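You operate a simulated robot arm through the tools that you are given. There is no shell and no other tool.

You are at the controls of a simulated two-armed robot. One attempt, no reset.

JOB
Nest both bowls in the large pan, lid on, handle folded over it.
Fine: medium bowl in the pan, small bowl in the medium one.

The check looks at the end state, three seconds after you hand in, the way a careful person would. Anything else that was tipped, shoved, dropped, spilled or broken makes it a failure. A push-on lid holds only when it is set on centred and level and pressed home; a screw cap is set on level and turned clockwise until tight.

ROBOT AND FRAMES
Two 7-joint arms with fingered hands on one trunk that stands fixed in place. Base frame: the origin is at the foot of the trunk, x ahead of it, y to its left, z up; the work surface is at about z = 88. Units: cm, rad, N and s.
The left shoulder is at [8.1, 24.1, 144.2], the right one opposite. Each reaches about 112.8 cm from its shoulder. Payload 4.9 kg a hand.
The tool frame of a hand sits at the grasp point between the pads (the TCP): z along the fingers, y along the line on which they close. The tips reach 3.2 cm beyond it. The gripper opens to 20 cm; its body begins 8.9 cm behind the TCP. The gripper is a hand of 4 fingers: y runs from the thumb to the fingers, the wrist lies at [0, 0, -26.7] in the tool frame.
Orientation is told as [roll, pitch, yaw] about the base's x, y, z axes, in that order, counted from this pose: with the fingers straight down and closing along the base's y, the tool's x points along the base's -x, its y along +y and its z along -z.

CONTROLS
- The arms move only by the tool drive_tool. It takes "left_series", "right_series" or both (then of equal length, played together; a hand with none holds still); each is a list of rows, each an object of numbers (a shift or turn left out is 0): "x", "y", "z": the shift along the tool's x, y, z in mm; "ax", "ay", "az": the turn, a rotation vector about the tool's x, y, z in rad. In form: [{"x": .., "y": .., "z": .., "ax": .., "ay": .., "az": ..}, ...]. A call has 1 to 20 rows; each row shifts and turns the commanded pose from where the row before left it, along the tool's axes as they then stand. A row lasts 0.2 s, in which the tool goes at most 5 cm and 0.15 rad; a call with a longer step from one row to the next is refused whole. A pose out of reach is approached as far as the arm can. The call stops where the force on the tool passes 60 N (or 10 N more than at its start, if that is more) or the arm is blocked; 0.2 s more then pass. In this call time passes only in rows, and 0.2 s behind the last. The reply holds the time, the measured pose of the TCP, the force on the tool along the base axes, the opening and the grip force, in the units named above and with some noise, with the torque about the TCP (base axes, N m) and any sound that the robot's microphone picked up.
- Cameras (640 x 400 px; columns grow to the right, rows downward): "scene" is now at [12.33, -1.06, 160.99]; the picture's right is [0.06, -1.00, 0.00], its down [-0.60, -0.04, -0.80] and it looks along [0.80, 0.05, -0.60] (base axes); focal length 345 px, centre (320, 200). "left" rides on the left gripper at [-6.9, -6.9, -11.6] in its tool frame; the picture's right is [0.71, -0.71, 0.00], its down [0.54, 0.54, -0.64] and it looks along [0.46, 0.45, 0.77] (tool axes); focal length 226 px, centre (320, 200). "right" rides on the right gripper at [6.9, -6.9, -11.6] in its tool frame; the picture's right is [0.71, 0.71, 0.00], its down [-0.54, 0.54, -0.64] and it looks along [-0.45, 0.45, 0.77] (tool axes); focal length 226 px, centre (320, 200). There is no depth. A picture from a camera that has moved, and an enlarged one, comes with that camera's place and axes in the base frame and with its lens. The place of the scene camera against the robot may be out by one fixed shift of up to 2.5 cm in any direction.
- get_image(camera): a new picture of that camera. It takes no simulated time.
- slide_trunk(by): slides the trunk up (or, below 0, down) by that many cm; the arms and the scene camera ride with it, the base frame stays. It gives what a move gives, with no picture.
- curl_fingers(finger1, finger2, finger3, thumb_bend, hand): sets how far each is bent, from 0 (flat) to 100 (curled in); at 30 the hand is open as for a grip, at 70 the pads meet at the TCP. One left out holds its place. A second passes; each finger stops where it meets its share of the squeeze, and holds until it gets a number again. It is the only way to open and close the hand. It gives what a move gives, with no picture; readings hold the bend of each and the force on the fingers (four entries, about 0 where the hand has none), thumb and palm.
- turn_head(pan, tilt): turns the head with the scene camera to pan (to the left, within 1.501 rad either way) and tilt (down, from -0.506 to 1.204), counted from straight ahead of the robot. It gives what a move gives.
- zoom(camera, box): a new picture of the part [left, top, right, bottom] of that camera's present view, enlarged. It takes no simulated time.
- job_done(): hands the job in; it is judged then, once.

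Places have to be worked out from the pictures, the camera data and where the tool is seen. Open the grippers and draw the arms clear of the work before you hand the job in, unless the task says otherwise.

The tools are called after "Call:" as a command line: name --argument value ..., lists and objects as JSON in quotes. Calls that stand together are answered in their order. drive_tool: Moves the arms, as the interface text tells. Its arguments: {"type":"object","properties":{"left_series":{"type":"array","items":{"type":"object","properties":{"x":{"type":"number"},"y":{"type":"number"},"z":{"type":"number"},"ax":{"type":"number"},"ay":{"type":"number"},"az":{"type":"number"}}}},"right_series":{"type":"array","items":{"type":"object","properties":{"x":{"type":"number"},"y":{"type":"number"},"z":{"type":"number"},"ax":{"type":"number"},"ay":{"type":"number"},"az":{"type":"number"}}}}},"required":[]} The other tools are called the same way: slide_trunk (by) moves the trunk up or down; curl_fingers (finger1, finger2, finger3, thumb_bend, hand) moves the fingers one by one; turn_head (pan, tilt) turns the head that bears the scene camera; get_image (camera) takes a picture; zoom (camera, box) takes an enlarged picture of a part of a camera's view; job_done () hands the job in.

At the start:

```text
t: 0.0
left_eef_pos: [69.32, 31.68, 137.04]
left_tool_rot: [0.0, 0.0, 0.0]
left_ft_force: [0.9, -0.3, 1.0]
left_wrist_torque: [0.03, 0.0, 0.03]
left_width: 19.97
left_grasp_force: 0.0
left_shape: jaw
left_bend: [30.0, 30.0, 30.0, 30.0]
left_finger forces: [0.0, 0.0, 0.0, 0.0, 0.0, 0.0]
right_eef_pos: [65.63, -25.64, 138.04]
right_tool_rot: [0.001, 0.0, 0.001]
right_ft_force: [-0.3, 0.0, -0.6]
right_wrist_torque: [0.03, -0.03, 0.03]
right_width: 20.01
right_grasp_force: 0.1
right_shape: jaw
right_bend: [30.0, 30.0, 30.0, 30.0]
right_finger forces: [0.1, 0.1, 0.1, 0.0, 0.0, 0.1]
trunk travel left (down, up): [-35.0, 49.0]
head pan, tilt (commanded): [0.059, 0.648]
```

scene: 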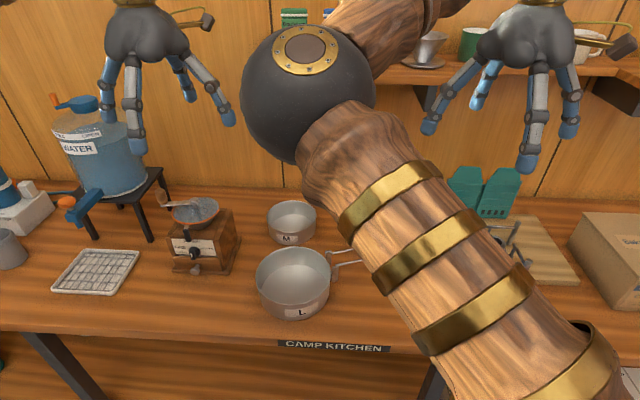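
right: 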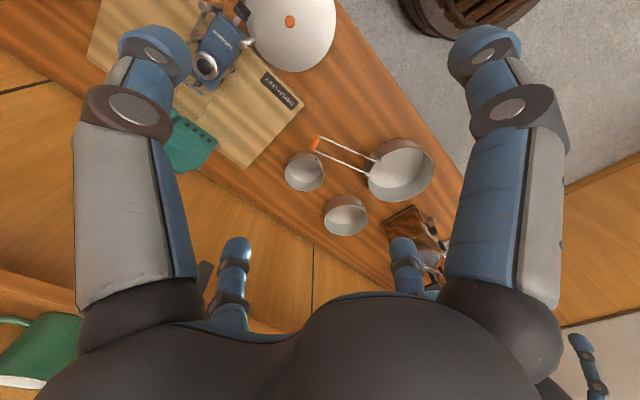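
left: 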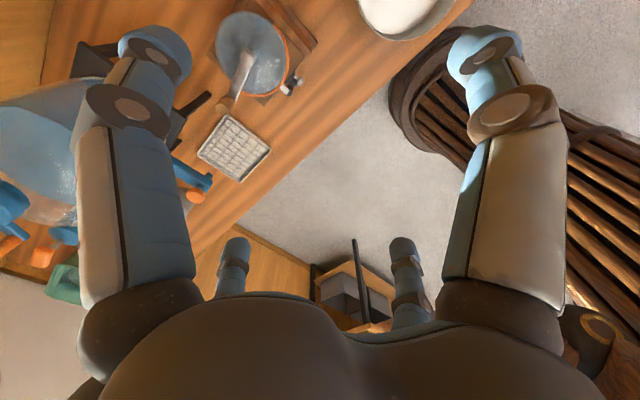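

The first pictures show the large pan (L), the medium bowl (M), the small bowl behind the right arm and a white lid further right. I'll look closer before moving.

Call:
zoom --camera "right" --box '[180, 0, 480, 260]'

Call:
zoom --camera "scene" --box '[160, 180, 400, 340]'

Call:
zoom --camera "scene" --box '[400, 140, 640, 400]'

```text
1.54 times, centred on (330, 130) of right
camera zoom: at [58.78, -32.37, 149.78], right [-0.71, 0.71, 0.0], down [0.54, 0.54, 0.64], along [0.45, 0.45, -0.77], focal length 348 px, centre (305, 308)
```

zoom: 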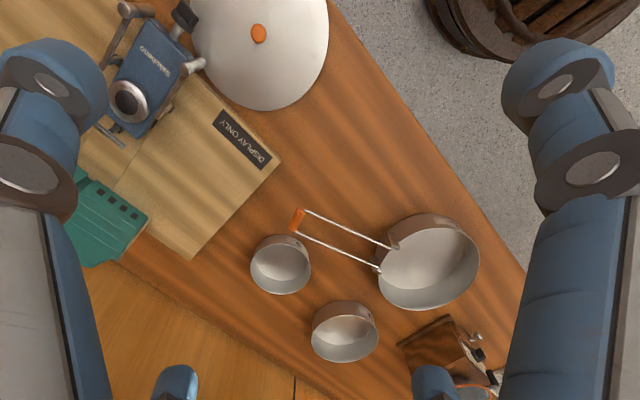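

```text
2.50 times, centred on (280, 260) of scene
camera zoom: at [12.33, -1.06, 160.99], right [0.06, -1.0, 0.0], down [-0.6, -0.04, -0.8], along [0.8, 0.05, -0.6], focal length 862 px, centre (420, 50)
```

zoom: 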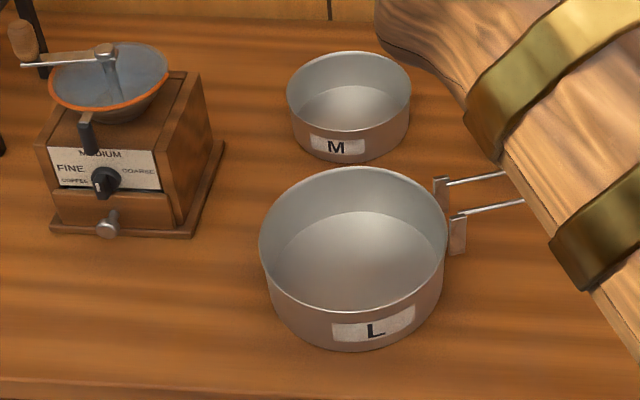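

```text
1.54 times, centred on (520, 270) of scene
camera zoom: at [12.33, -1.06, 160.99], right [0.06, -1.0, 0.0], down [-0.6, -0.04, -0.8], along [0.8, 0.05, -0.6], focal length 530 px, centre (12, 92)
```

zoom: 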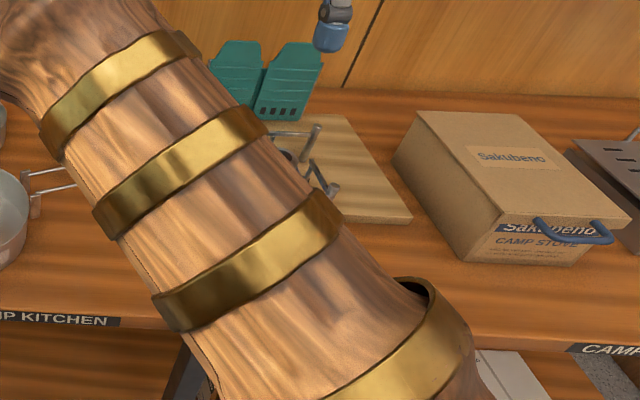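

The right arm hides the small bowl and lid from the scene camera; from the right hand camera I place S near (88,-10), M near (91,12), L pan near (67.5,8.5), and the lid near (64,-36). I move the right hand outward high above the table to clear the view.

Call:
drive_tool --right_series '[{"y": -40}, {"y": -40}, {"y": -40}, {"y": -40}, {"y": -40}]'

Call:
get_image --camera "scene"

Call:
get_image --camera "right"

```text
t: 1.2
left_eef_pos: [69.37, 31.4, 137.04]
left_tool_rot: [0.001, 0.002, -0.001]
left_ft_force: [-0.8, -1.1, -0.4]
left_wrist_torque: [0.02, -0.01, 0.0]
left_width: 19.99
left_grasp_force: 0.0
left_shape: jaw
left_bend: [30.0, 30.0, 30.0, 30.0]
left_finger forces: [0.1, 0.1, 0.1, 0.0, 0.0, 0.0]
right_eef_pos: [65.65, -45.87, 138.19]
right_tool_rot: [0.002, 0.0, 0.001]
right_ft_force: [0.5, 0.1, 0.0]
right_wrist_torque: [0.05, -0.01, 0.01]
right_width: 19.98
right_grasp_force: 0.0
right_shape: jaw
right_bend: [30.0, 30.0, 30.0, 30.0]
right_finger forces: [0.0, 0.0, 0.1, 0.0, 0.1, 0.0]
trunk travel left (down, up): [-35.0, 49.0]
head pan, tilt (commanded): [0.059, 0.648]
```

```text
taken
camera scene: at [12.37, -1.38, 160.99], right [0.06, -1.0, 0.0], down [-0.6, -0.03, -0.8], along [0.8, 0.05, -0.6], focal length 345 px, centre (320, 200)
```

scene: 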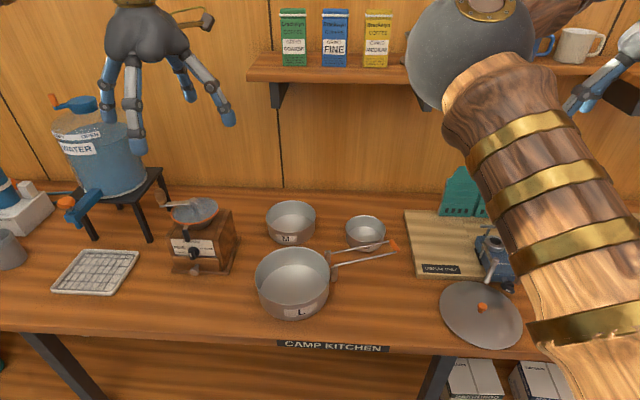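

```text
taken
camera right: at [58.85, -52.73, 149.79], right [-0.71, 0.71, 0.0], down [0.54, 0.54, 0.64], along [0.45, 0.46, -0.77], focal length 226 px, centre (320, 200)
```

right: 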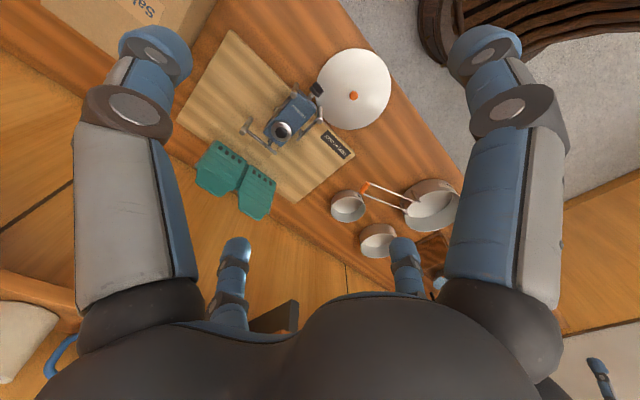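

The view is clear now; I zoom in on the pan set and the lid.

Call:
zoom --camera "scene" --box '[250, 190, 410, 330]'

Call:
zoom --camera "scene" --box '[400, 200, 560, 360]'

Call:
zoom --camera "right" --box '[300, 30, 480, 270]'

```text
2.86 times, centred on (330, 260) of scene
camera zoom: at [12.37, -1.38, 160.99], right [0.06, -1.0, 0.0], down [-0.6, -0.03, -0.8], along [0.8, 0.05, -0.6], focal length 985 px, centre (291, 29)
```

zoom: 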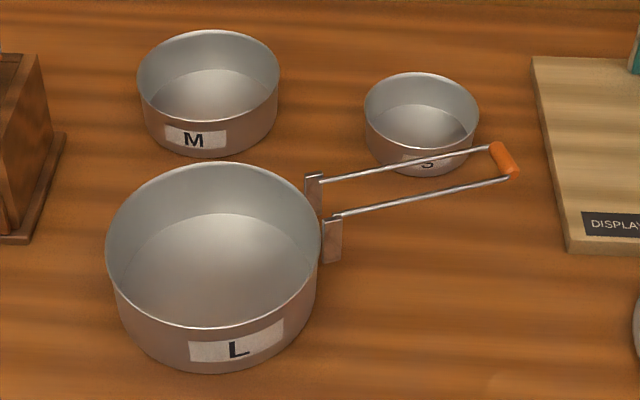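

```text
2.50 times, centred on (480, 280) of scene
camera zoom: at [12.37, -1.38, 160.99], right [0.06, -1.0, 0.0], down [-0.6, -0.03, -0.8], along [0.8, 0.05, -0.6], focal length 862 px, centre (-80, 0)
```

zoom: 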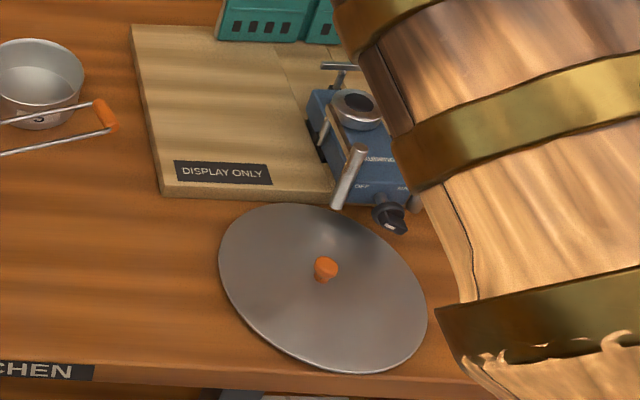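

```text
1.67 times, centred on (390, 150) of right
camera zoom: at [58.85, -52.73, 149.79], right [-0.71, 0.71, 0.0], down [0.54, 0.54, 0.64], along [0.45, 0.46, -0.77], focal length 377 px, centre (203, 283)
```

zoom: 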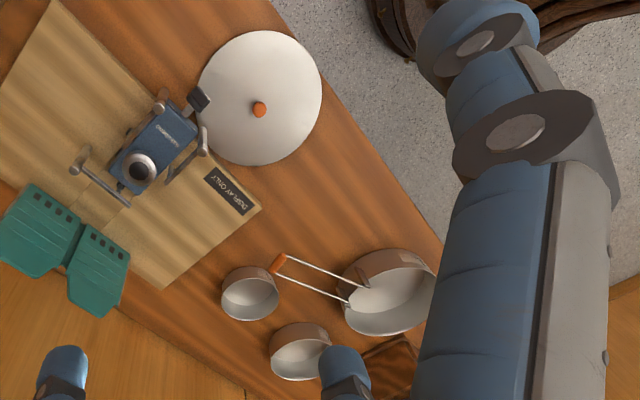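

Bowl sizes look about S 12 cm, M 15 cm, L 18 cm across. Before deciding on a grip I look closely at how the fingers are arranged on the hand.

Call:
zoom --camera "scene" --box '[60, 0, 260, 160]'

Call:
get_image --camera "left"

```text
2.50 times, centred on (160, 80) of scene
camera zoom: at [12.37, -1.38, 160.99], right [0.06, -1.0, 0.0], down [-0.6, -0.03, -0.8], along [0.8, 0.05, -0.6], focal length 862 px, centre (720, 500)
```

zoom: 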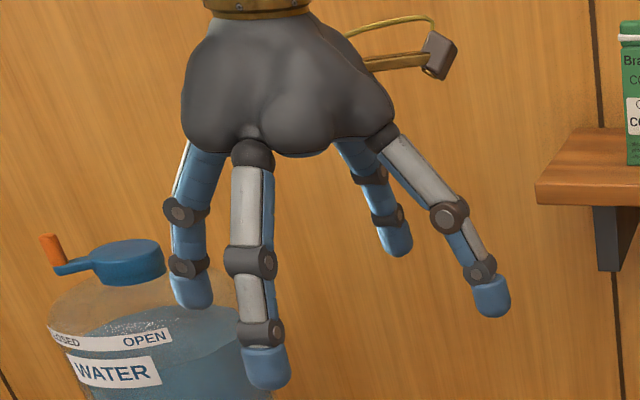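

```text
taken
camera left: at [76.25, 24.65, 148.72], right [-0.71, -0.71, 0.0], down [-0.54, 0.54, 0.64], along [-0.46, 0.46, -0.76], focal length 226 px, centre (320, 200)
```

left: 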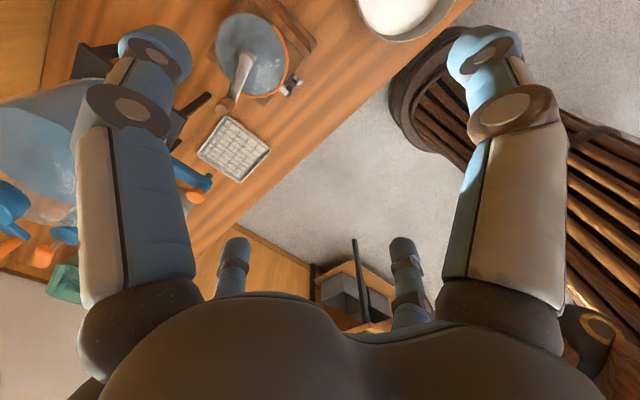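

The hand is a radial four-finger claw (fingers at ±x and ±y). I check where the arms' elbows run and what they may clash with by turning the head left, then right.

Call:
turn_head --pan 0.8 --tilt 0.5

Call:
get_image --camera "scene"

Call:
turn_head --pan -0.7 --tilt 0.5

Call:
get_image --camera "scene"

```text
t: 2.3
left_eef_pos: [69.37, 31.67, 136.95]
left_tool_rot: [0.001, -0.001, 0.0]
left_ft_force: [0.2, 0.2, 0.0]
left_wrist_torque: [-0.02, 0.0, -0.06]
left_width: 20.01
left_grasp_force: 0.1
left_shape: jaw
left_bend: [30.0, 30.0, 30.0, 30.0]
left_finger forces: [0.0, 0.1, 0.1, 0.0, 0.0, 0.0]
right_eef_pos: [65.65, -45.53, 138.27]
right_tool_rot: [0.001, 0.002, 0.001]
right_ft_force: [0.3, 0.4, 0.5]
right_wrist_torque: [-0.02, 0.0, 0.0]
right_width: 19.98
right_grasp_force: 0.1
right_shape: jaw
right_bend: [30.0, 30.0, 30.0, 30.0]
right_finger forces: [0.1, 0.0, 0.1, 0.2, 0.0, 0.0]
trunk travel left (down, up): [-35.0, 49.0]
head pan, tilt (commanded): [0.799, 0.499]
```

```text
taken
camera scene: at [10.02, 4.91, 162.31], right [0.72, -0.7, 0.0], down [-0.33, -0.34, -0.88], along [0.61, 0.63, -0.48], focal length 345 px, centre (320, 200)
```

scene: 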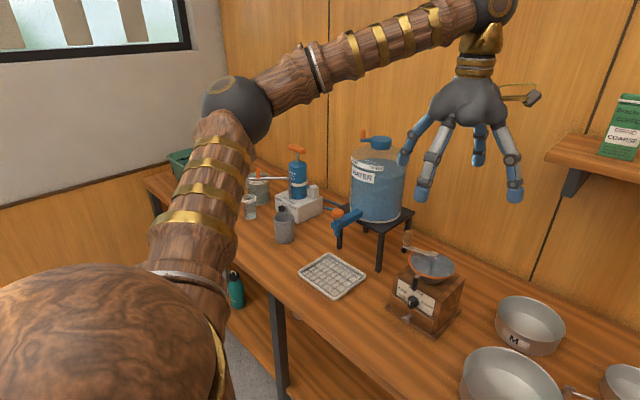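

```text
t: 3.9
left_eef_pos: [69.49, 31.69, 137.0]
left_tool_rot: [0.0, 0.0, 0.001]
left_ft_force: [-0.6, 0.6, 0.1]
left_wrist_torque: [0.02, 0.03, -0.01]
left_width: 19.98
left_grasp_force: 0.0
left_shape: jaw
left_bend: [30.0, 30.0, 30.0, 30.0]
left_finger forces: [0.1, 0.1, 0.1, 0.0, 0.1, 0.0]
right_eef_pos: [65.61, -45.5, 138.31]
right_tool_rot: [-0.001, 0.0, 0.0]
right_ft_force: [-0.5, 0.4, -0.7]
right_wrist_torque: [-0.04, 0.01, 0.0]
right_width: 19.99
right_grasp_force: 0.0
right_shape: jaw
right_bend: [30.0, 30.0, 30.0, 30.0]
right_finger forces: [0.0, 0.0, 0.0, 0.0, 0.0, 0.1]
trunk travel left (down, up): [-35.0, 49.0]
head pan, tilt (commanded): [-0.7, 0.499]
```

```text
taken
camera scene: at [10.62, -7.43, 162.32], right [-0.64, -0.77, 0.0], down [-0.37, 0.31, -0.88], along [0.67, -0.57, -0.48], focal length 345 px, centre (320, 200)
```

scene: 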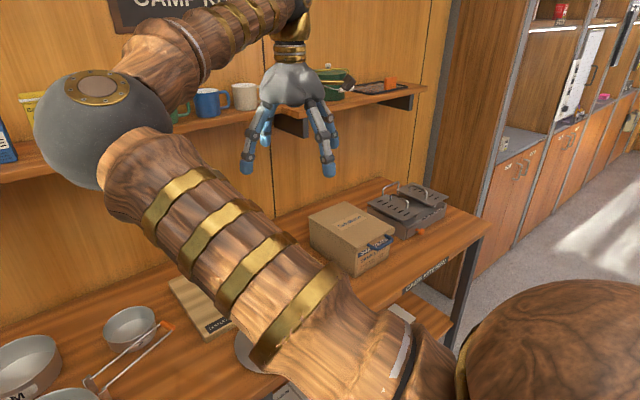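

The left elbow is out to the left and the right elbow inboard and high; the left arm suits the bowls. I bring the left hand high over the M bowl, keeping above the grinder, and look down with its camera.

Call:
drive_tool --left_series '[{"x": -27, "y": -24.5}, {"x": -27, "y": -24.5}, {"x": -27, "y": -24.5}, {"x": -27, "y": -24.5}, {"x": -27, "y": -24.5, "z": 30}, {"x": -27, "y": -24.5, "z": 30}, {"x": -27, "y": -24.5, "z": 30}, {"x": -27, "y": -24.5, "z": 30}]'

Call:
turn_head --pan 0.05 --tilt 0.7

Call:
get_image --camera "left"

Call:
get_image --camera "scene"

```text
t: 5.4
left_eef_pos: [84.86, 16.57, 131.23]
left_tool_rot: [0.003, 0.006, 0.0]
left_ft_force: [-58.6, 10.9, 12.2]
left_wrist_torque: [-0.39, -3.15, 1.14]
left_width: 20.0
left_grasp_force: 0.1
left_shape: jaw
left_bend: [43.0, 30.0, 30.0, 30.0]
left_finger forces: [59.1, 0.0, 0.1, 0.1, 0.0, 0.1]
right_eef_pos: [64.71, -45.43, 138.72]
right_tool_rot: [-0.002, -0.006, -0.001]
right_ft_force: [0.5, 0.0, -0.4]
right_wrist_torque: [-0.04, 0.08, -0.03]
right_width: 20.0
right_grasp_force: 0.0
right_shape: jaw
right_bend: [30.0, 30.0, 30.0, 30.0]
right_finger forces: [0.0, 0.1, 0.0, 0.0, 0.0, 0.1]
trunk travel left (down, up): [-35.0, 49.0]
head pan, tilt (commanded): [-0.7, 0.499]
stopped in row 7 (left hand): the force on the tool passed its limit at 68 N (the readings are from after the stop); the commanded pose is now the measured one
```

```text
t: 6.5
left_eef_pos: [84.86, 16.58, 131.23]
left_tool_rot: [0.002, 0.0, 0.002]
left_ft_force: [-50.7, 9.1, 14.1]
left_wrist_torque: [-0.31, -3.16, 1.0]
left_width: 19.99
left_grasp_force: 0.0
left_shape: jaw
left_bend: [43.0, 30.0, 30.0, 30.0]
left_finger forces: [51.2, 0.1, 0.0, 0.1, 0.1, 0.1]
right_eef_pos: [64.51, -45.45, 139.0]
right_tool_rot: [-0.001, -0.006, -0.001]
right_ft_force: [-0.9, -0.4, 1.0]
right_wrist_torque: [0.01, 0.02, 0.04]
right_width: 19.98
right_grasp_force: 0.2
right_shape: jaw
right_bend: [30.0, 30.0, 30.0, 30.0]
right_finger forces: [0.1, 0.0, 0.1, 0.0, 0.1, 0.0]
trunk travel left (down, up): [-35.0, 49.0]
head pan, tilt (commanded): [0.051, 0.7]
```

```text
taken
camera left: at [91.8, 9.74, 142.85], right [-0.71, -0.71, 0.0], down [-0.54, 0.54, 0.64], along [-0.46, 0.46, -0.76], focal length 226 px, centre (320, 200)
```

left: 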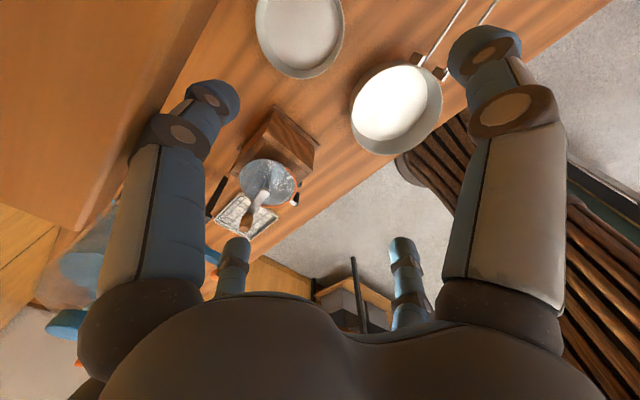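

```text
taken
camera scene: at [10.83, -1.02, 160.65], right [0.05, -1.0, 0.0], down [-0.64, -0.03, -0.77], along [0.77, 0.04, -0.64], focal length 345 px, centre (320, 200)
```

scene: 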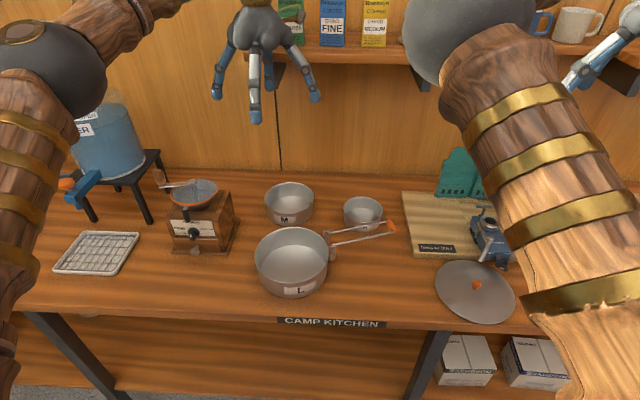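

The left finger 1 met the wall shelf's front edge (force in −x at z≈130); nothing on the shelf looks moved. I back the hand off toward the robot before going lower.

Call:
drive_tool --left_series '[{"x": 30}, {"x": 30}, {"x": 30}]'

Call:
zoom --camera "scene" --box '[200, 0, 420, 140]'

```text
t: 7.3
left_eef_pos: [76.65, 16.56, 130.65]
left_tool_rot: [0.001, 0.004, 0.001]
left_ft_force: [-0.5, 0.5, -0.1]
left_wrist_torque: [0.03, -0.01, 0.01]
left_width: 19.99
left_grasp_force: 0.1
left_shape: jaw
left_bend: [30.0, 30.0, 30.0, 30.0]
left_finger forces: [0.1, 0.0, 0.0, 0.1, 0.1, 0.2]
right_eef_pos: [65.28, -45.33, 138.57]
right_tool_rot: [-0.002, -0.002, 0.001]
right_ft_force: [-0.6, 0.1, -0.1]
right_wrist_torque: [-0.02, -0.02, -0.01]
right_width: 19.99
right_grasp_force: 0.1
right_shape: jaw
right_bend: [30.0, 30.0, 30.0, 30.0]
right_finger forces: [0.1, 0.0, 0.1, 0.0, 0.0, 0.1]
trunk travel left (down, up): [-35.0, 49.0]
head pan, tilt (commanded): [0.051, 0.7]
```

```text
2.86 times, centred on (310, 70) of scene
camera zoom: at [11.68, -1.0, 160.58], right [0.05, -1.0, 0.0], down [-0.64, -0.03, -0.77], along [0.77, 0.04, -0.64], focal length 985 px, centre (349, 571)
```

zoom: 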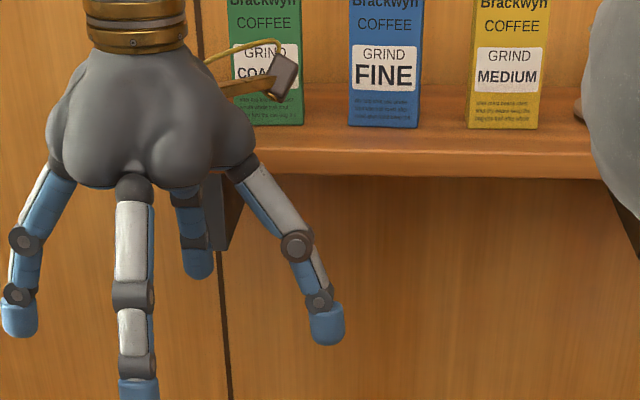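

Everything on the shelf still stands and the hand is free. I lower it in front of M, below shelf level, to measure M with the left camera.

Call:
drive_tool --left_series '[{"y": -35}, {"y": -30, "z": 30}, {"z": 35}, {"z": 35}, {"z": 35}, {"z": 25, "x": -20}]'

Call:
get_image --camera "left"

Call:
get_image --camera "scene"

```text
t: 8.7
left_eef_pos: [79.26, 9.92, 114.18]
left_tool_rot: [0.002, 0.008, 0.001]
left_ft_force: [-0.1, -0.1, -0.3]
left_wrist_torque: [-0.01, 0.02, 0.02]
left_width: 19.99
left_grasp_force: 0.0
left_shape: jaw
left_bend: [30.0, 30.0, 30.0, 30.0]
left_finger forces: [0.1, 0.1, 0.1, 0.0, 0.1, 0.0]
right_eef_pos: [65.8, -45.49, 138.28]
right_tool_rot: [0.0, 0.003, 0.001]
right_ft_force: [0.5, 0.4, 0.2]
right_wrist_torque: [0.02, 0.06, 0.03]
right_width: 20.01
right_grasp_force: 0.1
right_shape: jaw
right_bend: [30.0, 30.0, 30.0, 30.0]
right_finger forces: [0.1, 0.0, 0.0, 0.0, 0.0, 0.0]
trunk travel left (down, up): [-35.0, 49.0]
head pan, tilt (commanded): [0.051, 0.7]
```

```text
taken
camera left: at [86.17, 3.22, 125.84], right [-0.71, -0.71, 0.0], down [-0.54, 0.54, 0.65], along [-0.46, 0.46, -0.76], focal length 226 px, centre (320, 200)
```

left: 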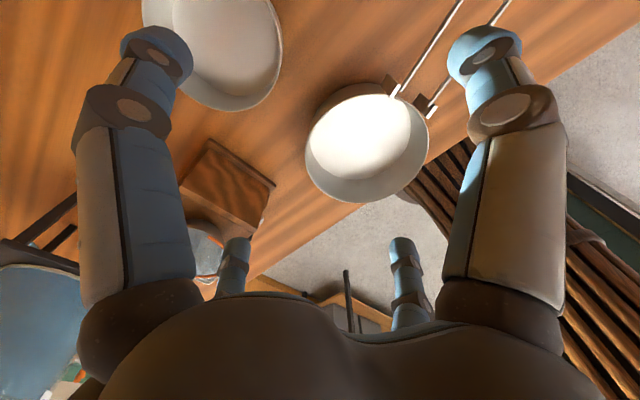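

```text
taken
camera scene: at [12.38, -1.15, 160.53], right [0.05, -1.0, 0.0], down [-0.64, -0.03, -0.76], along [0.76, 0.04, -0.65], focal length 345 px, centre (320, 200)
```

scene: 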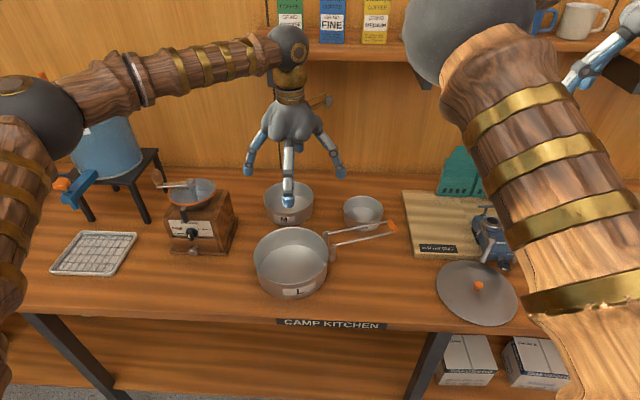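

I zoom in on M and the pan from this camera to measure their centres.

Call:
zoom --camera "left" --box '[130, 0, 290, 120]'

Call:
zoom --camera "left" --box '[290, 60, 450, 220]'

Call:
zoom --camera "scene" --box '[230, 160, 410, 310]'

```text
3.33 times, centred on (210, 60) of left
camera zoom: at [86.17, 3.22, 125.84], right [-0.71, -0.71, 0.0], down [-0.54, 0.54, 0.65], along [-0.46, 0.46, -0.76], focal length 754 px, centre (687, 667)
```

zoom: 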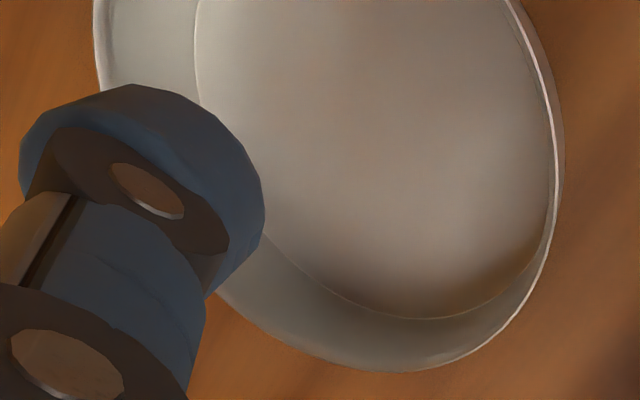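

```text
2.50 times, centred on (370, 140) of left
camera zoom: at [86.17, 3.22, 125.84], right [-0.71, -0.71, 0.0], down [-0.54, 0.54, 0.65], along [-0.46, 0.46, -0.76], focal length 565 px, centre (195, 350)
```

zoom: 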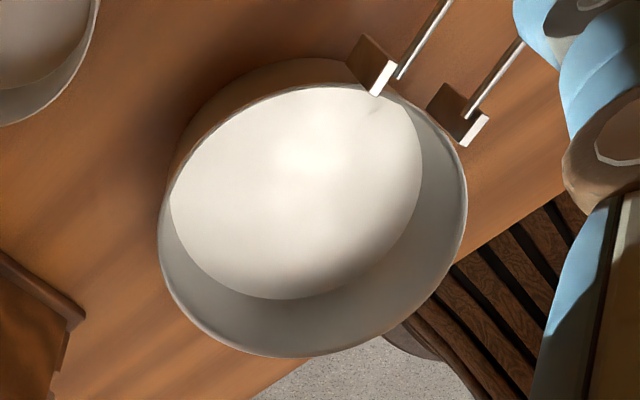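

```text
2.67 times, centred on (320, 235) of scene
camera zoom: at [12.38, -1.15, 160.53], right [0.05, -1.0, 0.0], down [-0.64, -0.03, -0.76], along [0.76, 0.04, -0.65], focal length 919 px, centre (320, 107)
```

zoom: 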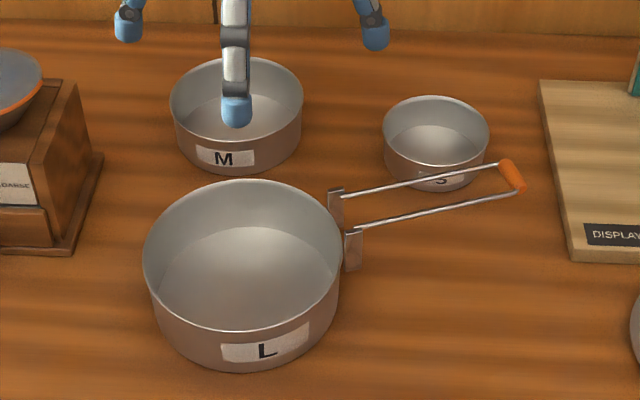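

M's rim centre works out near (92.8, 14.2) and the pan near (69.0, 10.2). I'll try an inside grip on the bowls, so I curl the left fingers partly and look at how wide the cluster is.

Call:
curl_fingers --hand "left" --finger1 55 --finger2 55 --finger3 55 --thumb_bend 55

Call:
get_image --camera "left"

Call:
zoom --camera "scene" --box '[210, 60, 370, 220]'

```text
t: 9.7
left_eef_pos: [78.97, 9.96, 114.29]
left_tool_rot: [0.001, 0.007, 0.0]
left_ft_force: [0.2, 0.4, 0.6]
left_wrist_torque: [-0.02, 0.02, -0.03]
left_width: 5.16
left_grasp_force: 0.1
left_shape: fingers
left_bend: [55.0, 55.0, 55.0, 55.0]
left_finger forces: [0.0, 0.0, 0.1, 0.0, 0.1, 0.0]
right_eef_pos: [65.57, -45.56, 138.25]
right_tool_rot: [0.0, 0.003, 0.0]
right_ft_force: [-0.2, -0.8, -0.2]
right_wrist_torque: [-0.03, 0.0, 0.04]
right_width: 20.02
right_grasp_force: 0.1
right_shape: jaw
right_bend: [30.0, 30.0, 30.0, 30.0]
right_finger forces: [0.0, 0.0, 0.1, 0.0, 0.1, 0.0]
trunk travel left (down, up): [-35.0, 49.0]
head pan, tilt (commanded): [0.051, 0.7]
```

```text
taken
camera left: at [85.95, 3.19, 126.01], right [-0.71, -0.71, 0.0], down [-0.54, 0.54, 0.65], along [-0.46, 0.46, -0.76], focal length 226 px, centre (320, 200)
```

left: 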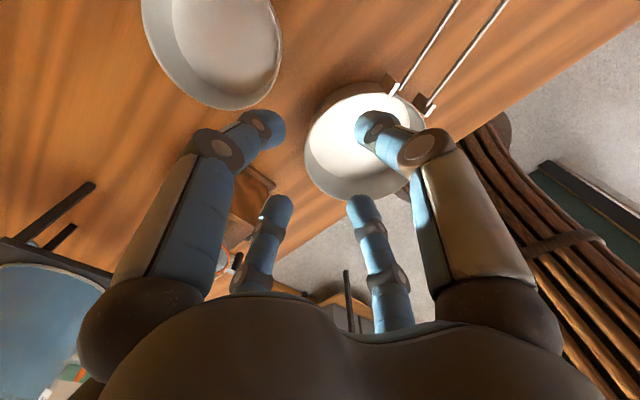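

```text
2.50 times, centred on (290, 140) of scene
camera zoom: at [12.12, -1.16, 160.55], right [0.05, -1.0, 0.0], down [-0.64, -0.03, -0.76], along [0.76, 0.04, -0.64], focal length 862 px, centre (395, 350)
```

zoom: 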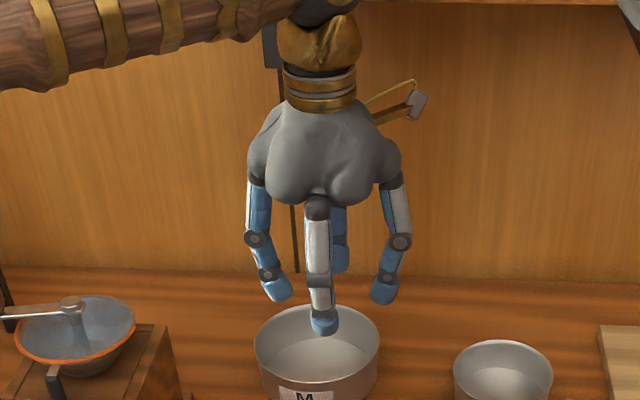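

At bend 55 the finger backs are too slanted for a safe inside grip, so I'll grip M from outside with all four fingers. I open the hand and yaw it about −25° so the fingers will straddle the pan's handle posts, then re-check.

Call:
curl_fingers --hand "left" --finger1 30 --finger2 30 --finger3 30 --thumb_bend 30

Call:
drive_tool --left_series '[{"az": 0.11}, {"az": 0.11}, {"az": 0.11}, {"az": 0.11}]'

Call:
get_image --camera "left"

```text
t: 10.7
left_eef_pos: [79.07, 9.92, 114.4]
left_tool_rot: [0.002, 0.007, -0.001]
left_ft_force: [0.0, 0.3, -0.7]
left_wrist_torque: [-0.04, -0.01, -0.03]
left_width: 13.97
left_grasp_force: 0.0
left_shape: fingers
left_bend: [30.0, 30.0, 30.0, 30.0]
left_finger forces: [0.1, 0.1, 0.0, 0.0, 0.1, 0.1]
right_eef_pos: [65.63, -45.57, 138.21]
right_tool_rot: [-0.001, 0.003, 0.0]
right_ft_force: [-0.2, 0.3, 0.3]
right_wrist_torque: [0.02, -0.04, -0.01]
right_width: 19.97
right_grasp_force: 0.3
right_shape: jaw
right_bend: [30.0, 30.0, 30.0, 30.0]
right_finger forces: [0.0, 0.0, 0.0, 0.1, 0.0, 0.0]
trunk travel left (down, up): [-35.0, 49.0]
head pan, tilt (commanded): [0.051, 0.7]
```

```text
t: 11.7
left_eef_pos: [78.97, 9.93, 114.47]
left_tool_rot: [-0.002, 0.007, -0.442]
left_ft_force: [0.1, -0.3, 0.8]
left_wrist_torque: [-0.01, 0.04, 0.01]
left_width: 13.96
left_grasp_force: 0.0
left_shape: fingers
left_bend: [30.0, 30.0, 30.0, 30.0]
left_finger forces: [0.0, 0.0, 0.1, 0.0, 0.0, 0.0]
right_eef_pos: [65.61, -45.6, 138.11]
right_tool_rot: [0.001, 0.001, 0.001]
right_ft_force: [-0.5, 0.3, 0.3]
right_wrist_torque: [0.01, 0.02, -0.04]
right_width: 20.0
right_grasp_force: 0.0
right_shape: jaw
right_bend: [30.0, 30.0, 30.0, 30.0]
right_finger forces: [0.1, 0.0, 0.0, 0.0, 0.0, 0.0]
trunk travel left (down, up): [-35.0, 49.0]
head pan, tilt (commanded): [0.051, 0.7]
```

```text
taken
camera left: at [82.3, 0.82, 126.09], right [-0.94, -0.34, 0.01], down [-0.25, 0.72, 0.65], along [-0.22, 0.61, -0.76], focal length 226 px, centre (320, 200)
```

left: 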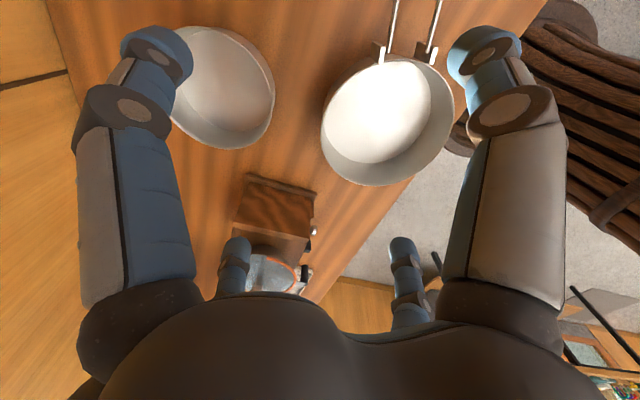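

The opening is unchanged physically (tips about 10 cm from the axis). I zoom in on M and the pan from this new viewpoint to pin their centres.

Call:
zoom --camera "left" --box '[150, 0, 310, 160]'

Call:
zoom --camera "left" --box '[310, 0, 470, 200]'

```text
2.50 times, centred on (230, 80) of left
camera zoom: at [82.3, 0.82, 126.09], right [-0.94, -0.34, 0.01], down [-0.25, 0.72, 0.65], along [-0.22, 0.61, -0.76], focal length 565 px, centre (545, 500)
```

zoom: 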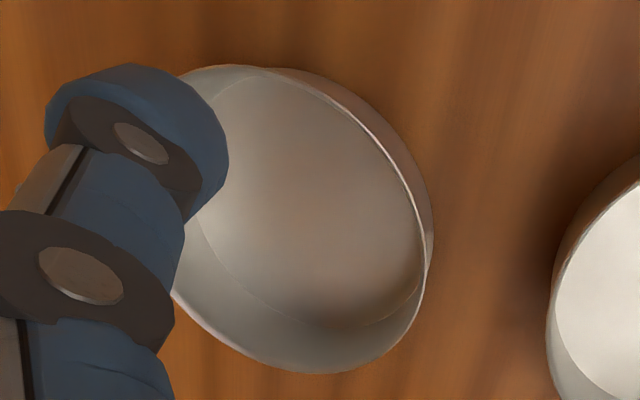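

```text
2.00 times, centred on (390, 100) of left
camera zoom: at [82.3, 0.82, 126.09], right [-0.94, -0.34, 0.01], down [-0.25, 0.72, 0.65], along [-0.22, 0.61, -0.76], focal length 452 px, centre (180, 400)
```

zoom: 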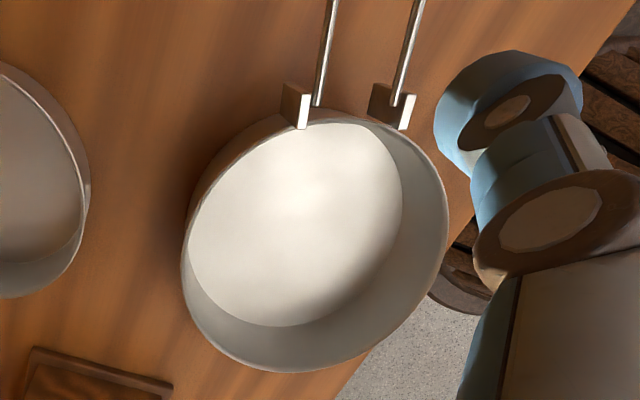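

M's centre now fits (92.3, 14.4), rim ≈ z 93.4, and the pan (68.9, 10.5) with its handle pointing at about −69°. I move in below the shelf to just above M, in steps.

Call:
drive_tool --left_series '[{"x": -9.3, "y": 19.4, "z": 28}, {"x": -9.3, "y": 19.4, "z": 28}, {"x": -9.3, "y": 19.4, "z": 28}, {"x": -10.5, "y": 7.1, "z": 25}, {"x": -10.5, "y": 7.1, "z": 25}]'

Call:
get_image --camera "left"

Call:
get_image --camera "scene"

```text
t: 12.9
left_eef_pos: [86.43, 14.57, 101.01]
left_tool_rot: [-0.002, 0.009, -0.439]
left_ft_force: [0.3, -0.7, -0.2]
left_wrist_torque: [-0.01, 0.0, -0.01]
left_width: 13.99
left_grasp_force: 0.0
left_shape: fingers
left_bend: [30.0, 30.0, 30.0, 30.0]
left_finger forces: [0.0, 0.1, 0.0, 0.0, 0.0, 0.1]
right_eef_pos: [65.84, -45.59, 138.15]
right_tool_rot: [-0.002, 0.003, -0.001]
right_ft_force: [-0.6, -0.2, -0.5]
right_wrist_torque: [-0.01, 0.03, -0.02]
right_width: 20.01
right_grasp_force: 0.1
right_shape: jaw
right_bend: [30.0, 30.0, 30.0, 30.0]
right_finger forces: [0.1, 0.0, 0.0, 0.0, 0.0, 0.1]
trunk travel left (down, up): [-35.0, 49.0]
head pan, tilt (commanded): [0.051, 0.7]
```

```text
taken
camera left: at [89.82, 5.34, 112.57], right [-0.94, -0.34, 0.01], down [-0.26, 0.72, 0.65], along [-0.22, 0.61, -0.76], focal length 226 px, centre (320, 200)
```

left: 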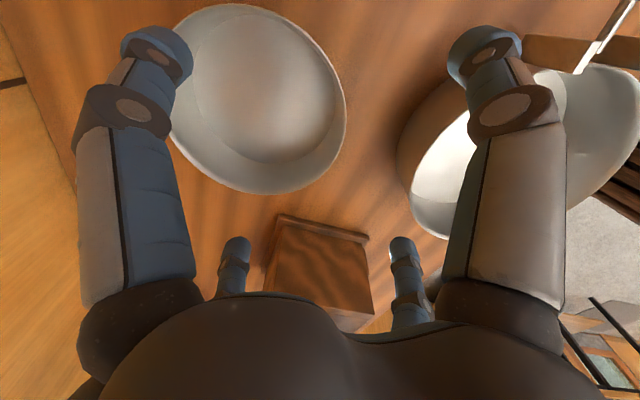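

```text
taken
camera scene: at [12.28, -1.2, 160.54], right [0.05, -1.0, 0.0], down [-0.64, -0.03, -0.76], along [0.76, 0.04, -0.65], focal length 345 px, centre (320, 200)
```

scene: 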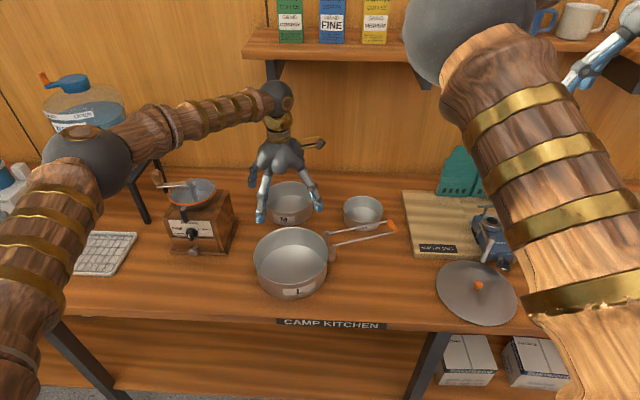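

M refines to about (92.2, 14.0) with its rim near z 94. To pass over M's far rim while staying low under the shelf bracket, I flatten finger 1 (the leading one) a bit, then move in.

Call:
curl_fingers --hand "left" --finger1 12

Call:
drive_tool --left_series '[{"x": -18, "y": 6.5, "z": 9}, {"x": -18, "y": 6.5, "z": 9}, {"x": -18, "y": 6.5, "z": 9}]'

Call:
get_image --camera "left"

Call:
zoom --camera "scene" --box '[200, 60, 380, 240]'

```text
t: 13.9
left_eef_pos: [86.29, 14.36, 100.94]
left_tool_rot: [-0.003, 0.005, -0.439]
left_ft_force: [0.7, 0.0, 0.6]
left_wrist_torque: [0.01, -0.04, 0.02]
left_width: 16.07
left_grasp_force: 0.0
left_shape: fingers
left_bend: [12.0, 30.0, 30.0, 30.0]
left_finger forces: [0.0, 0.0, 0.1, 0.0, 0.0, 0.1]
right_eef_pos: [65.55, -45.54, 138.23]
right_tool_rot: [0.0, 0.002, -0.001]
right_ft_force: [0.2, 0.8, 0.3]
right_wrist_torque: [-0.01, 0.0, -0.03]
right_width: 20.02
right_grasp_force: 0.1
right_shape: jaw
right_bend: [30.0, 30.0, 30.0, 30.0]
right_finger forces: [0.0, 0.0, 0.0, 0.0, 0.1, 0.0]
trunk travel left (down, up): [-35.0, 49.0]
head pan, tilt (commanded): [0.051, 0.7]
```

```text
t: 14.7
left_eef_pos: [92.04, 13.88, 98.21]
left_tool_rot: [0.0, 0.009, -0.438]
left_ft_force: [0.4, -0.5, 0.2]
left_wrist_torque: [-0.02, 0.03, 0.01]
left_width: 16.05
left_grasp_force: 0.0
left_shape: fingers
left_bend: [12.0, 30.0, 30.0, 30.0]
left_finger forces: [0.0, 0.0, 0.0, 0.1, 0.0, 0.1]
right_eef_pos: [65.75, -45.63, 138.16]
right_tool_rot: [0.0, 0.002, 0.0]
right_ft_force: [-0.4, -0.7, 0.5]
right_wrist_torque: [0.07, 0.0, 0.02]
right_width: 19.98
right_grasp_force: 0.0
right_shape: jaw
right_bend: [30.0, 30.0, 30.0, 30.0]
right_finger forces: [0.1, 0.0, 0.0, 0.0, 0.1, 0.0]
trunk travel left (down, up): [-35.0, 49.0]
head pan, tilt (commanded): [0.051, 0.7]
```

```text
taken
camera left: at [95.51, 4.74, 109.82], right [-0.94, -0.34, 0.01], down [-0.26, 0.72, 0.65], along [-0.22, 0.61, -0.76], focal length 226 px, centre (320, 200)
```

left: 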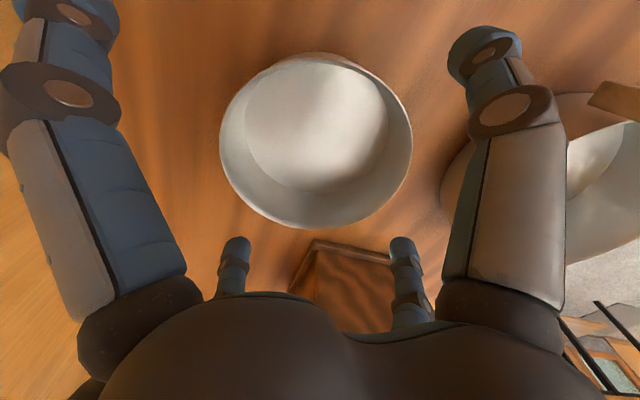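

```text
2.22 times, centred on (290, 150) of scene
camera zoom: at [12.22, -1.33, 160.54], right [0.05, -1.0, 0.0], down [-0.64, -0.03, -0.76], along [0.76, 0.04, -0.64], focal length 766 px, centre (387, 311)
```

zoom: 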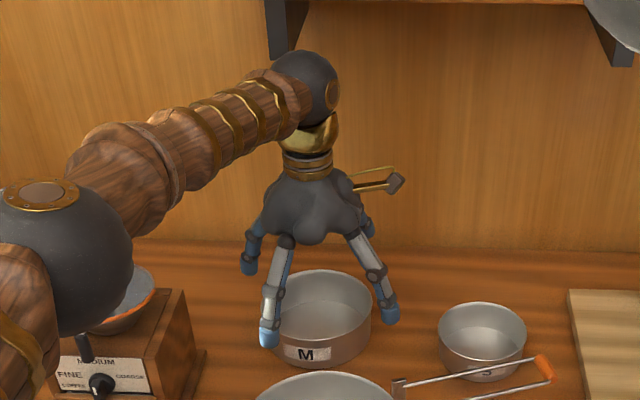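

M is nearly centred under the hand (≈(92.5, 14.0)). I lower about 3.2 cm so the fingertips sit around 2 cm below M's rim, then check.

Call:
drive_tool --left_series '[{"x": -2, "y": 1, "z": 11}, {"x": -2, "y": 1, "z": 11}, {"z": 10}]'

Call:
zoom --camera "scene" --box '[220, 120, 360, 240]'

Call:
get_image --camera "left"

```text
t: 15.5
left_eef_pos: [92.28, 13.95, 94.87]
left_tool_rot: [-0.001, 0.007, -0.439]
left_ft_force: [-0.4, 0.7, 0.5]
left_wrist_torque: [-0.02, 0.0, 0.05]
left_width: 16.06
left_grasp_force: 0.1
left_shape: fingers
left_bend: [12.0, 30.0, 30.0, 30.0]
left_finger forces: [0.1, 0.0, 0.0, 0.0, 0.1, 0.0]
right_eef_pos: [65.55, -45.48, 138.23]
right_tool_rot: [0.0, 0.001, 0.001]
right_ft_force: [0.4, 0.2, 0.9]
right_wrist_torque: [-0.02, 0.0, -0.03]
right_width: 20.0
right_grasp_force: 0.0
right_shape: jaw
right_bend: [30.0, 30.0, 30.0, 30.0]
right_finger forces: [0.0, 0.0, 0.0, 0.1, 0.0, 0.0]
trunk travel left (down, up): [-35.0, 49.0]
head pan, tilt (commanded): [0.051, 0.7]
```

```text
3.33 times, centred on (290, 180) of scene
camera zoom: at [12.15, -1.13, 160.55], right [0.05, -1.0, 0.0], down [-0.64, -0.03, -0.76], along [0.76, 0.04, -0.64], focal length 1149 px, centre (420, 267)
```

zoom: 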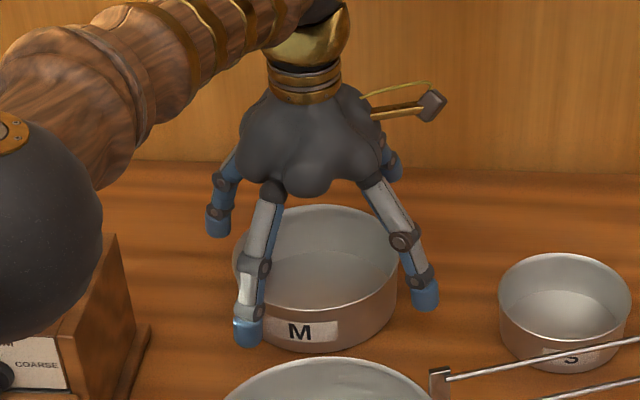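

```text
taken
camera left: at [95.82, 4.88, 106.63], right [-0.94, -0.34, 0.01], down [-0.26, 0.72, 0.65], along [-0.22, 0.61, -0.76], focal length 226 px, centre (320, 200)
```

left: 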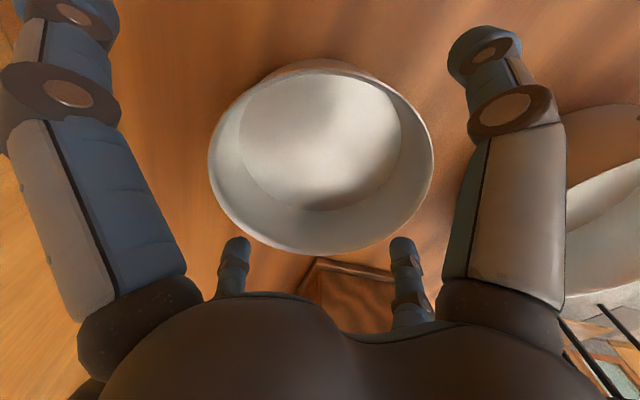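

The fingers surround M. I bring finger 1 level with the others and start closing gently.

Call:
curl_fingers --hand "left" --finger1 36 --finger2 36 --finger3 36 --thumb_bend 36

Call:
get_image --camera "left"

Call:
zoom --camera "scene" --box '[220, 120, 360, 240]'

```text
t: 16.5
left_eef_pos: [92.44, 13.82, 94.98]
left_tool_rot: [-0.003, 0.007, -0.439]
left_ft_force: [1.0, -0.2, -0.1]
left_wrist_torque: [-0.01, 0.0, 0.01]
left_width: 12.0
left_grasp_force: 0.2
left_shape: fingers
left_bend: [36.0, 36.0, 36.0, 36.0]
left_finger forces: [0.0, 0.0, 0.0, 0.0, 0.0, 0.0]
right_eef_pos: [65.66, -45.62, 138.23]
right_tool_rot: [0.002, 0.002, 0.002]
right_ft_force: [0.9, 0.0, -0.7]
right_wrist_torque: [0.0, 0.03, -0.02]
right_width: 20.03
right_grasp_force: 0.0
right_shape: jaw
right_bend: [30.0, 30.0, 30.0, 30.0]
right_finger forces: [0.0, 0.0, 0.0, 0.1, 0.1, 0.0]
trunk travel left (down, up): [-35.0, 49.0]
head pan, tilt (commanded): [0.051, 0.7]
```

```text
taken
camera left: at [95.83, 4.83, 106.65], right [-0.94, -0.34, 0.01], down [-0.26, 0.72, 0.65], along [-0.22, 0.61, -0.76], focal length 226 px, centre (320, 200)
```

left: 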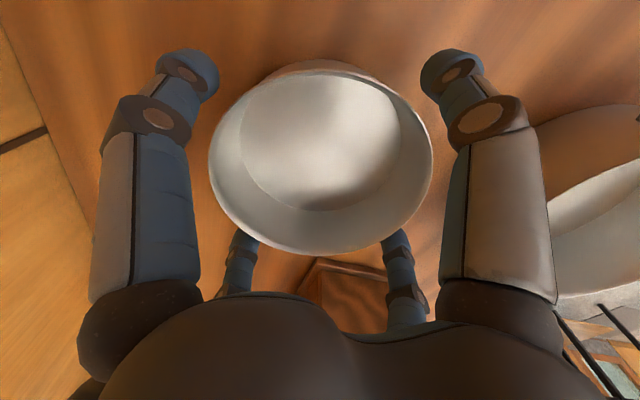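

```text
3.33 times, centred on (290, 180) of scene
camera zoom: at [12.16, -1.18, 160.54], right [0.05, -1.0, 0.0], down [-0.64, -0.03, -0.76], along [0.76, 0.04, -0.64], focal length 1149 px, centre (420, 267)
```

zoom: 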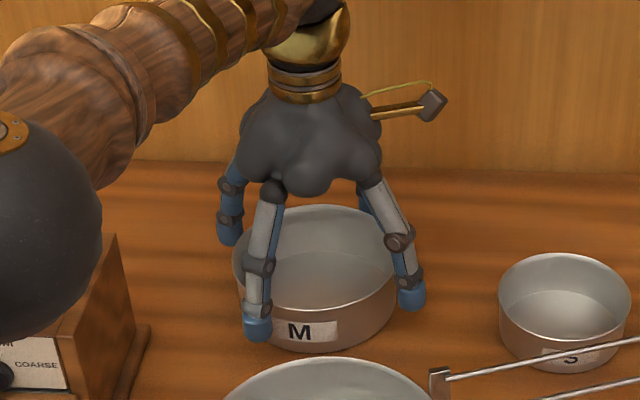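

The bowl is well centred between the fingers, no contact yet. I keep closing in small steps.

Call:
curl_fingers --hand "left" --finger1 41 --finger2 41 --finger3 41 --thumb_bend 41

Call:
get_image --camera "left"

```text
t: 17.5
left_eef_pos: [92.45, 13.94, 95.0]
left_tool_rot: [-0.003, 0.006, -0.439]
left_ft_force: [-1.4, 0.8, 0.3]
left_wrist_torque: [-0.01, 0.01, 0.03]
left_width: 10.25
left_grasp_force: 0.8
left_shape: fingers
left_bend: [41.0, 40.0, 40.0, 41.0]
left_finger forces: [0.0, 0.6, 0.8, 0.0, 0.2, 0.0]
right_eef_pos: [65.62, -45.57, 138.17]
right_tool_rot: [-0.001, 0.003, 0.0]
right_ft_force: [-1.0, 0.2, 0.3]
right_wrist_torque: [0.0, 0.0, 0.02]
right_width: 19.99
right_grasp_force: 0.1
right_shape: jaw
right_bend: [30.0, 30.0, 30.0, 30.0]
right_finger forces: [0.0, 0.0, 0.0, 0.0, 0.0, 0.0]
trunk travel left (down, up): [-35.0, 49.0]
head pan, tilt (commanded): [0.051, 0.7]
```

```text
taken
camera left: at [95.82, 4.85, 106.66], right [-0.94, -0.34, 0.01], down [-0.26, 0.72, 0.65], along [-0.22, 0.61, -0.76], focal length 226 px, centre (320, 200)
```

left: 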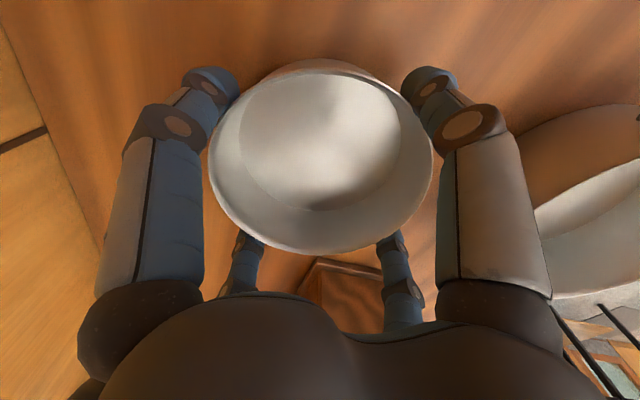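

Contact has started on fingers 2 and 3. I close to 60 so all four take their squeeze.

Call:
curl_fingers --hand "left" --finger1 48 --finger2 48 --finger3 48 --thumb_bend 48

Call:
zoom --camera "scene" --box '[220, 120, 360, 240]'

```text
t: 18.5
left_eef_pos: [92.43, 13.91, 95.08]
left_tool_rot: [0.0, 0.008, -0.441]
left_ft_force: [0.8, -1.8, 4.0]
left_wrist_torque: [-0.28, 0.1, 0.03]
left_width: 9.9
left_grasp_force: 18.7
left_shape: fingers
left_bend: [43.0, 41.0, 42.0, 43.0]
left_finger forces: [7.6, 8.5, 8.0, 0.0, 12.3, 0.0]
right_eef_pos: [65.55, -45.59, 138.22]
right_tool_rot: [-0.001, 0.0, 0.0]
right_ft_force: [0.2, 0.1, -0.8]
right_wrist_torque: [-0.01, 0.01, -0.02]
right_width: 20.0
right_grasp_force: 0.2
right_shape: jaw
right_bend: [30.0, 30.0, 30.0, 30.0]
right_finger forces: [0.1, 0.0, 0.0, 0.1, 0.0, 0.0]
trunk travel left (down, up): [-35.0, 49.0]
head pan, tilt (commanded): [0.051, 0.7]
```

```text
3.33 times, centred on (290, 180) of scene
camera zoom: at [12.09, -1.2, 160.55], right [0.05, -1.0, 0.0], down [-0.64, -0.03, -0.77], along [0.76, 0.04, -0.64], focal length 1149 px, centre (420, 267)
```

zoom: 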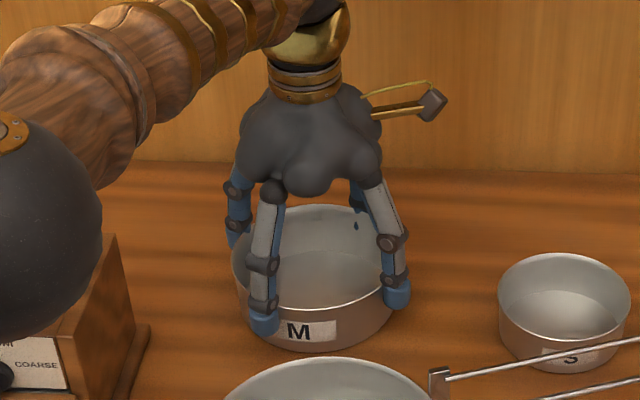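

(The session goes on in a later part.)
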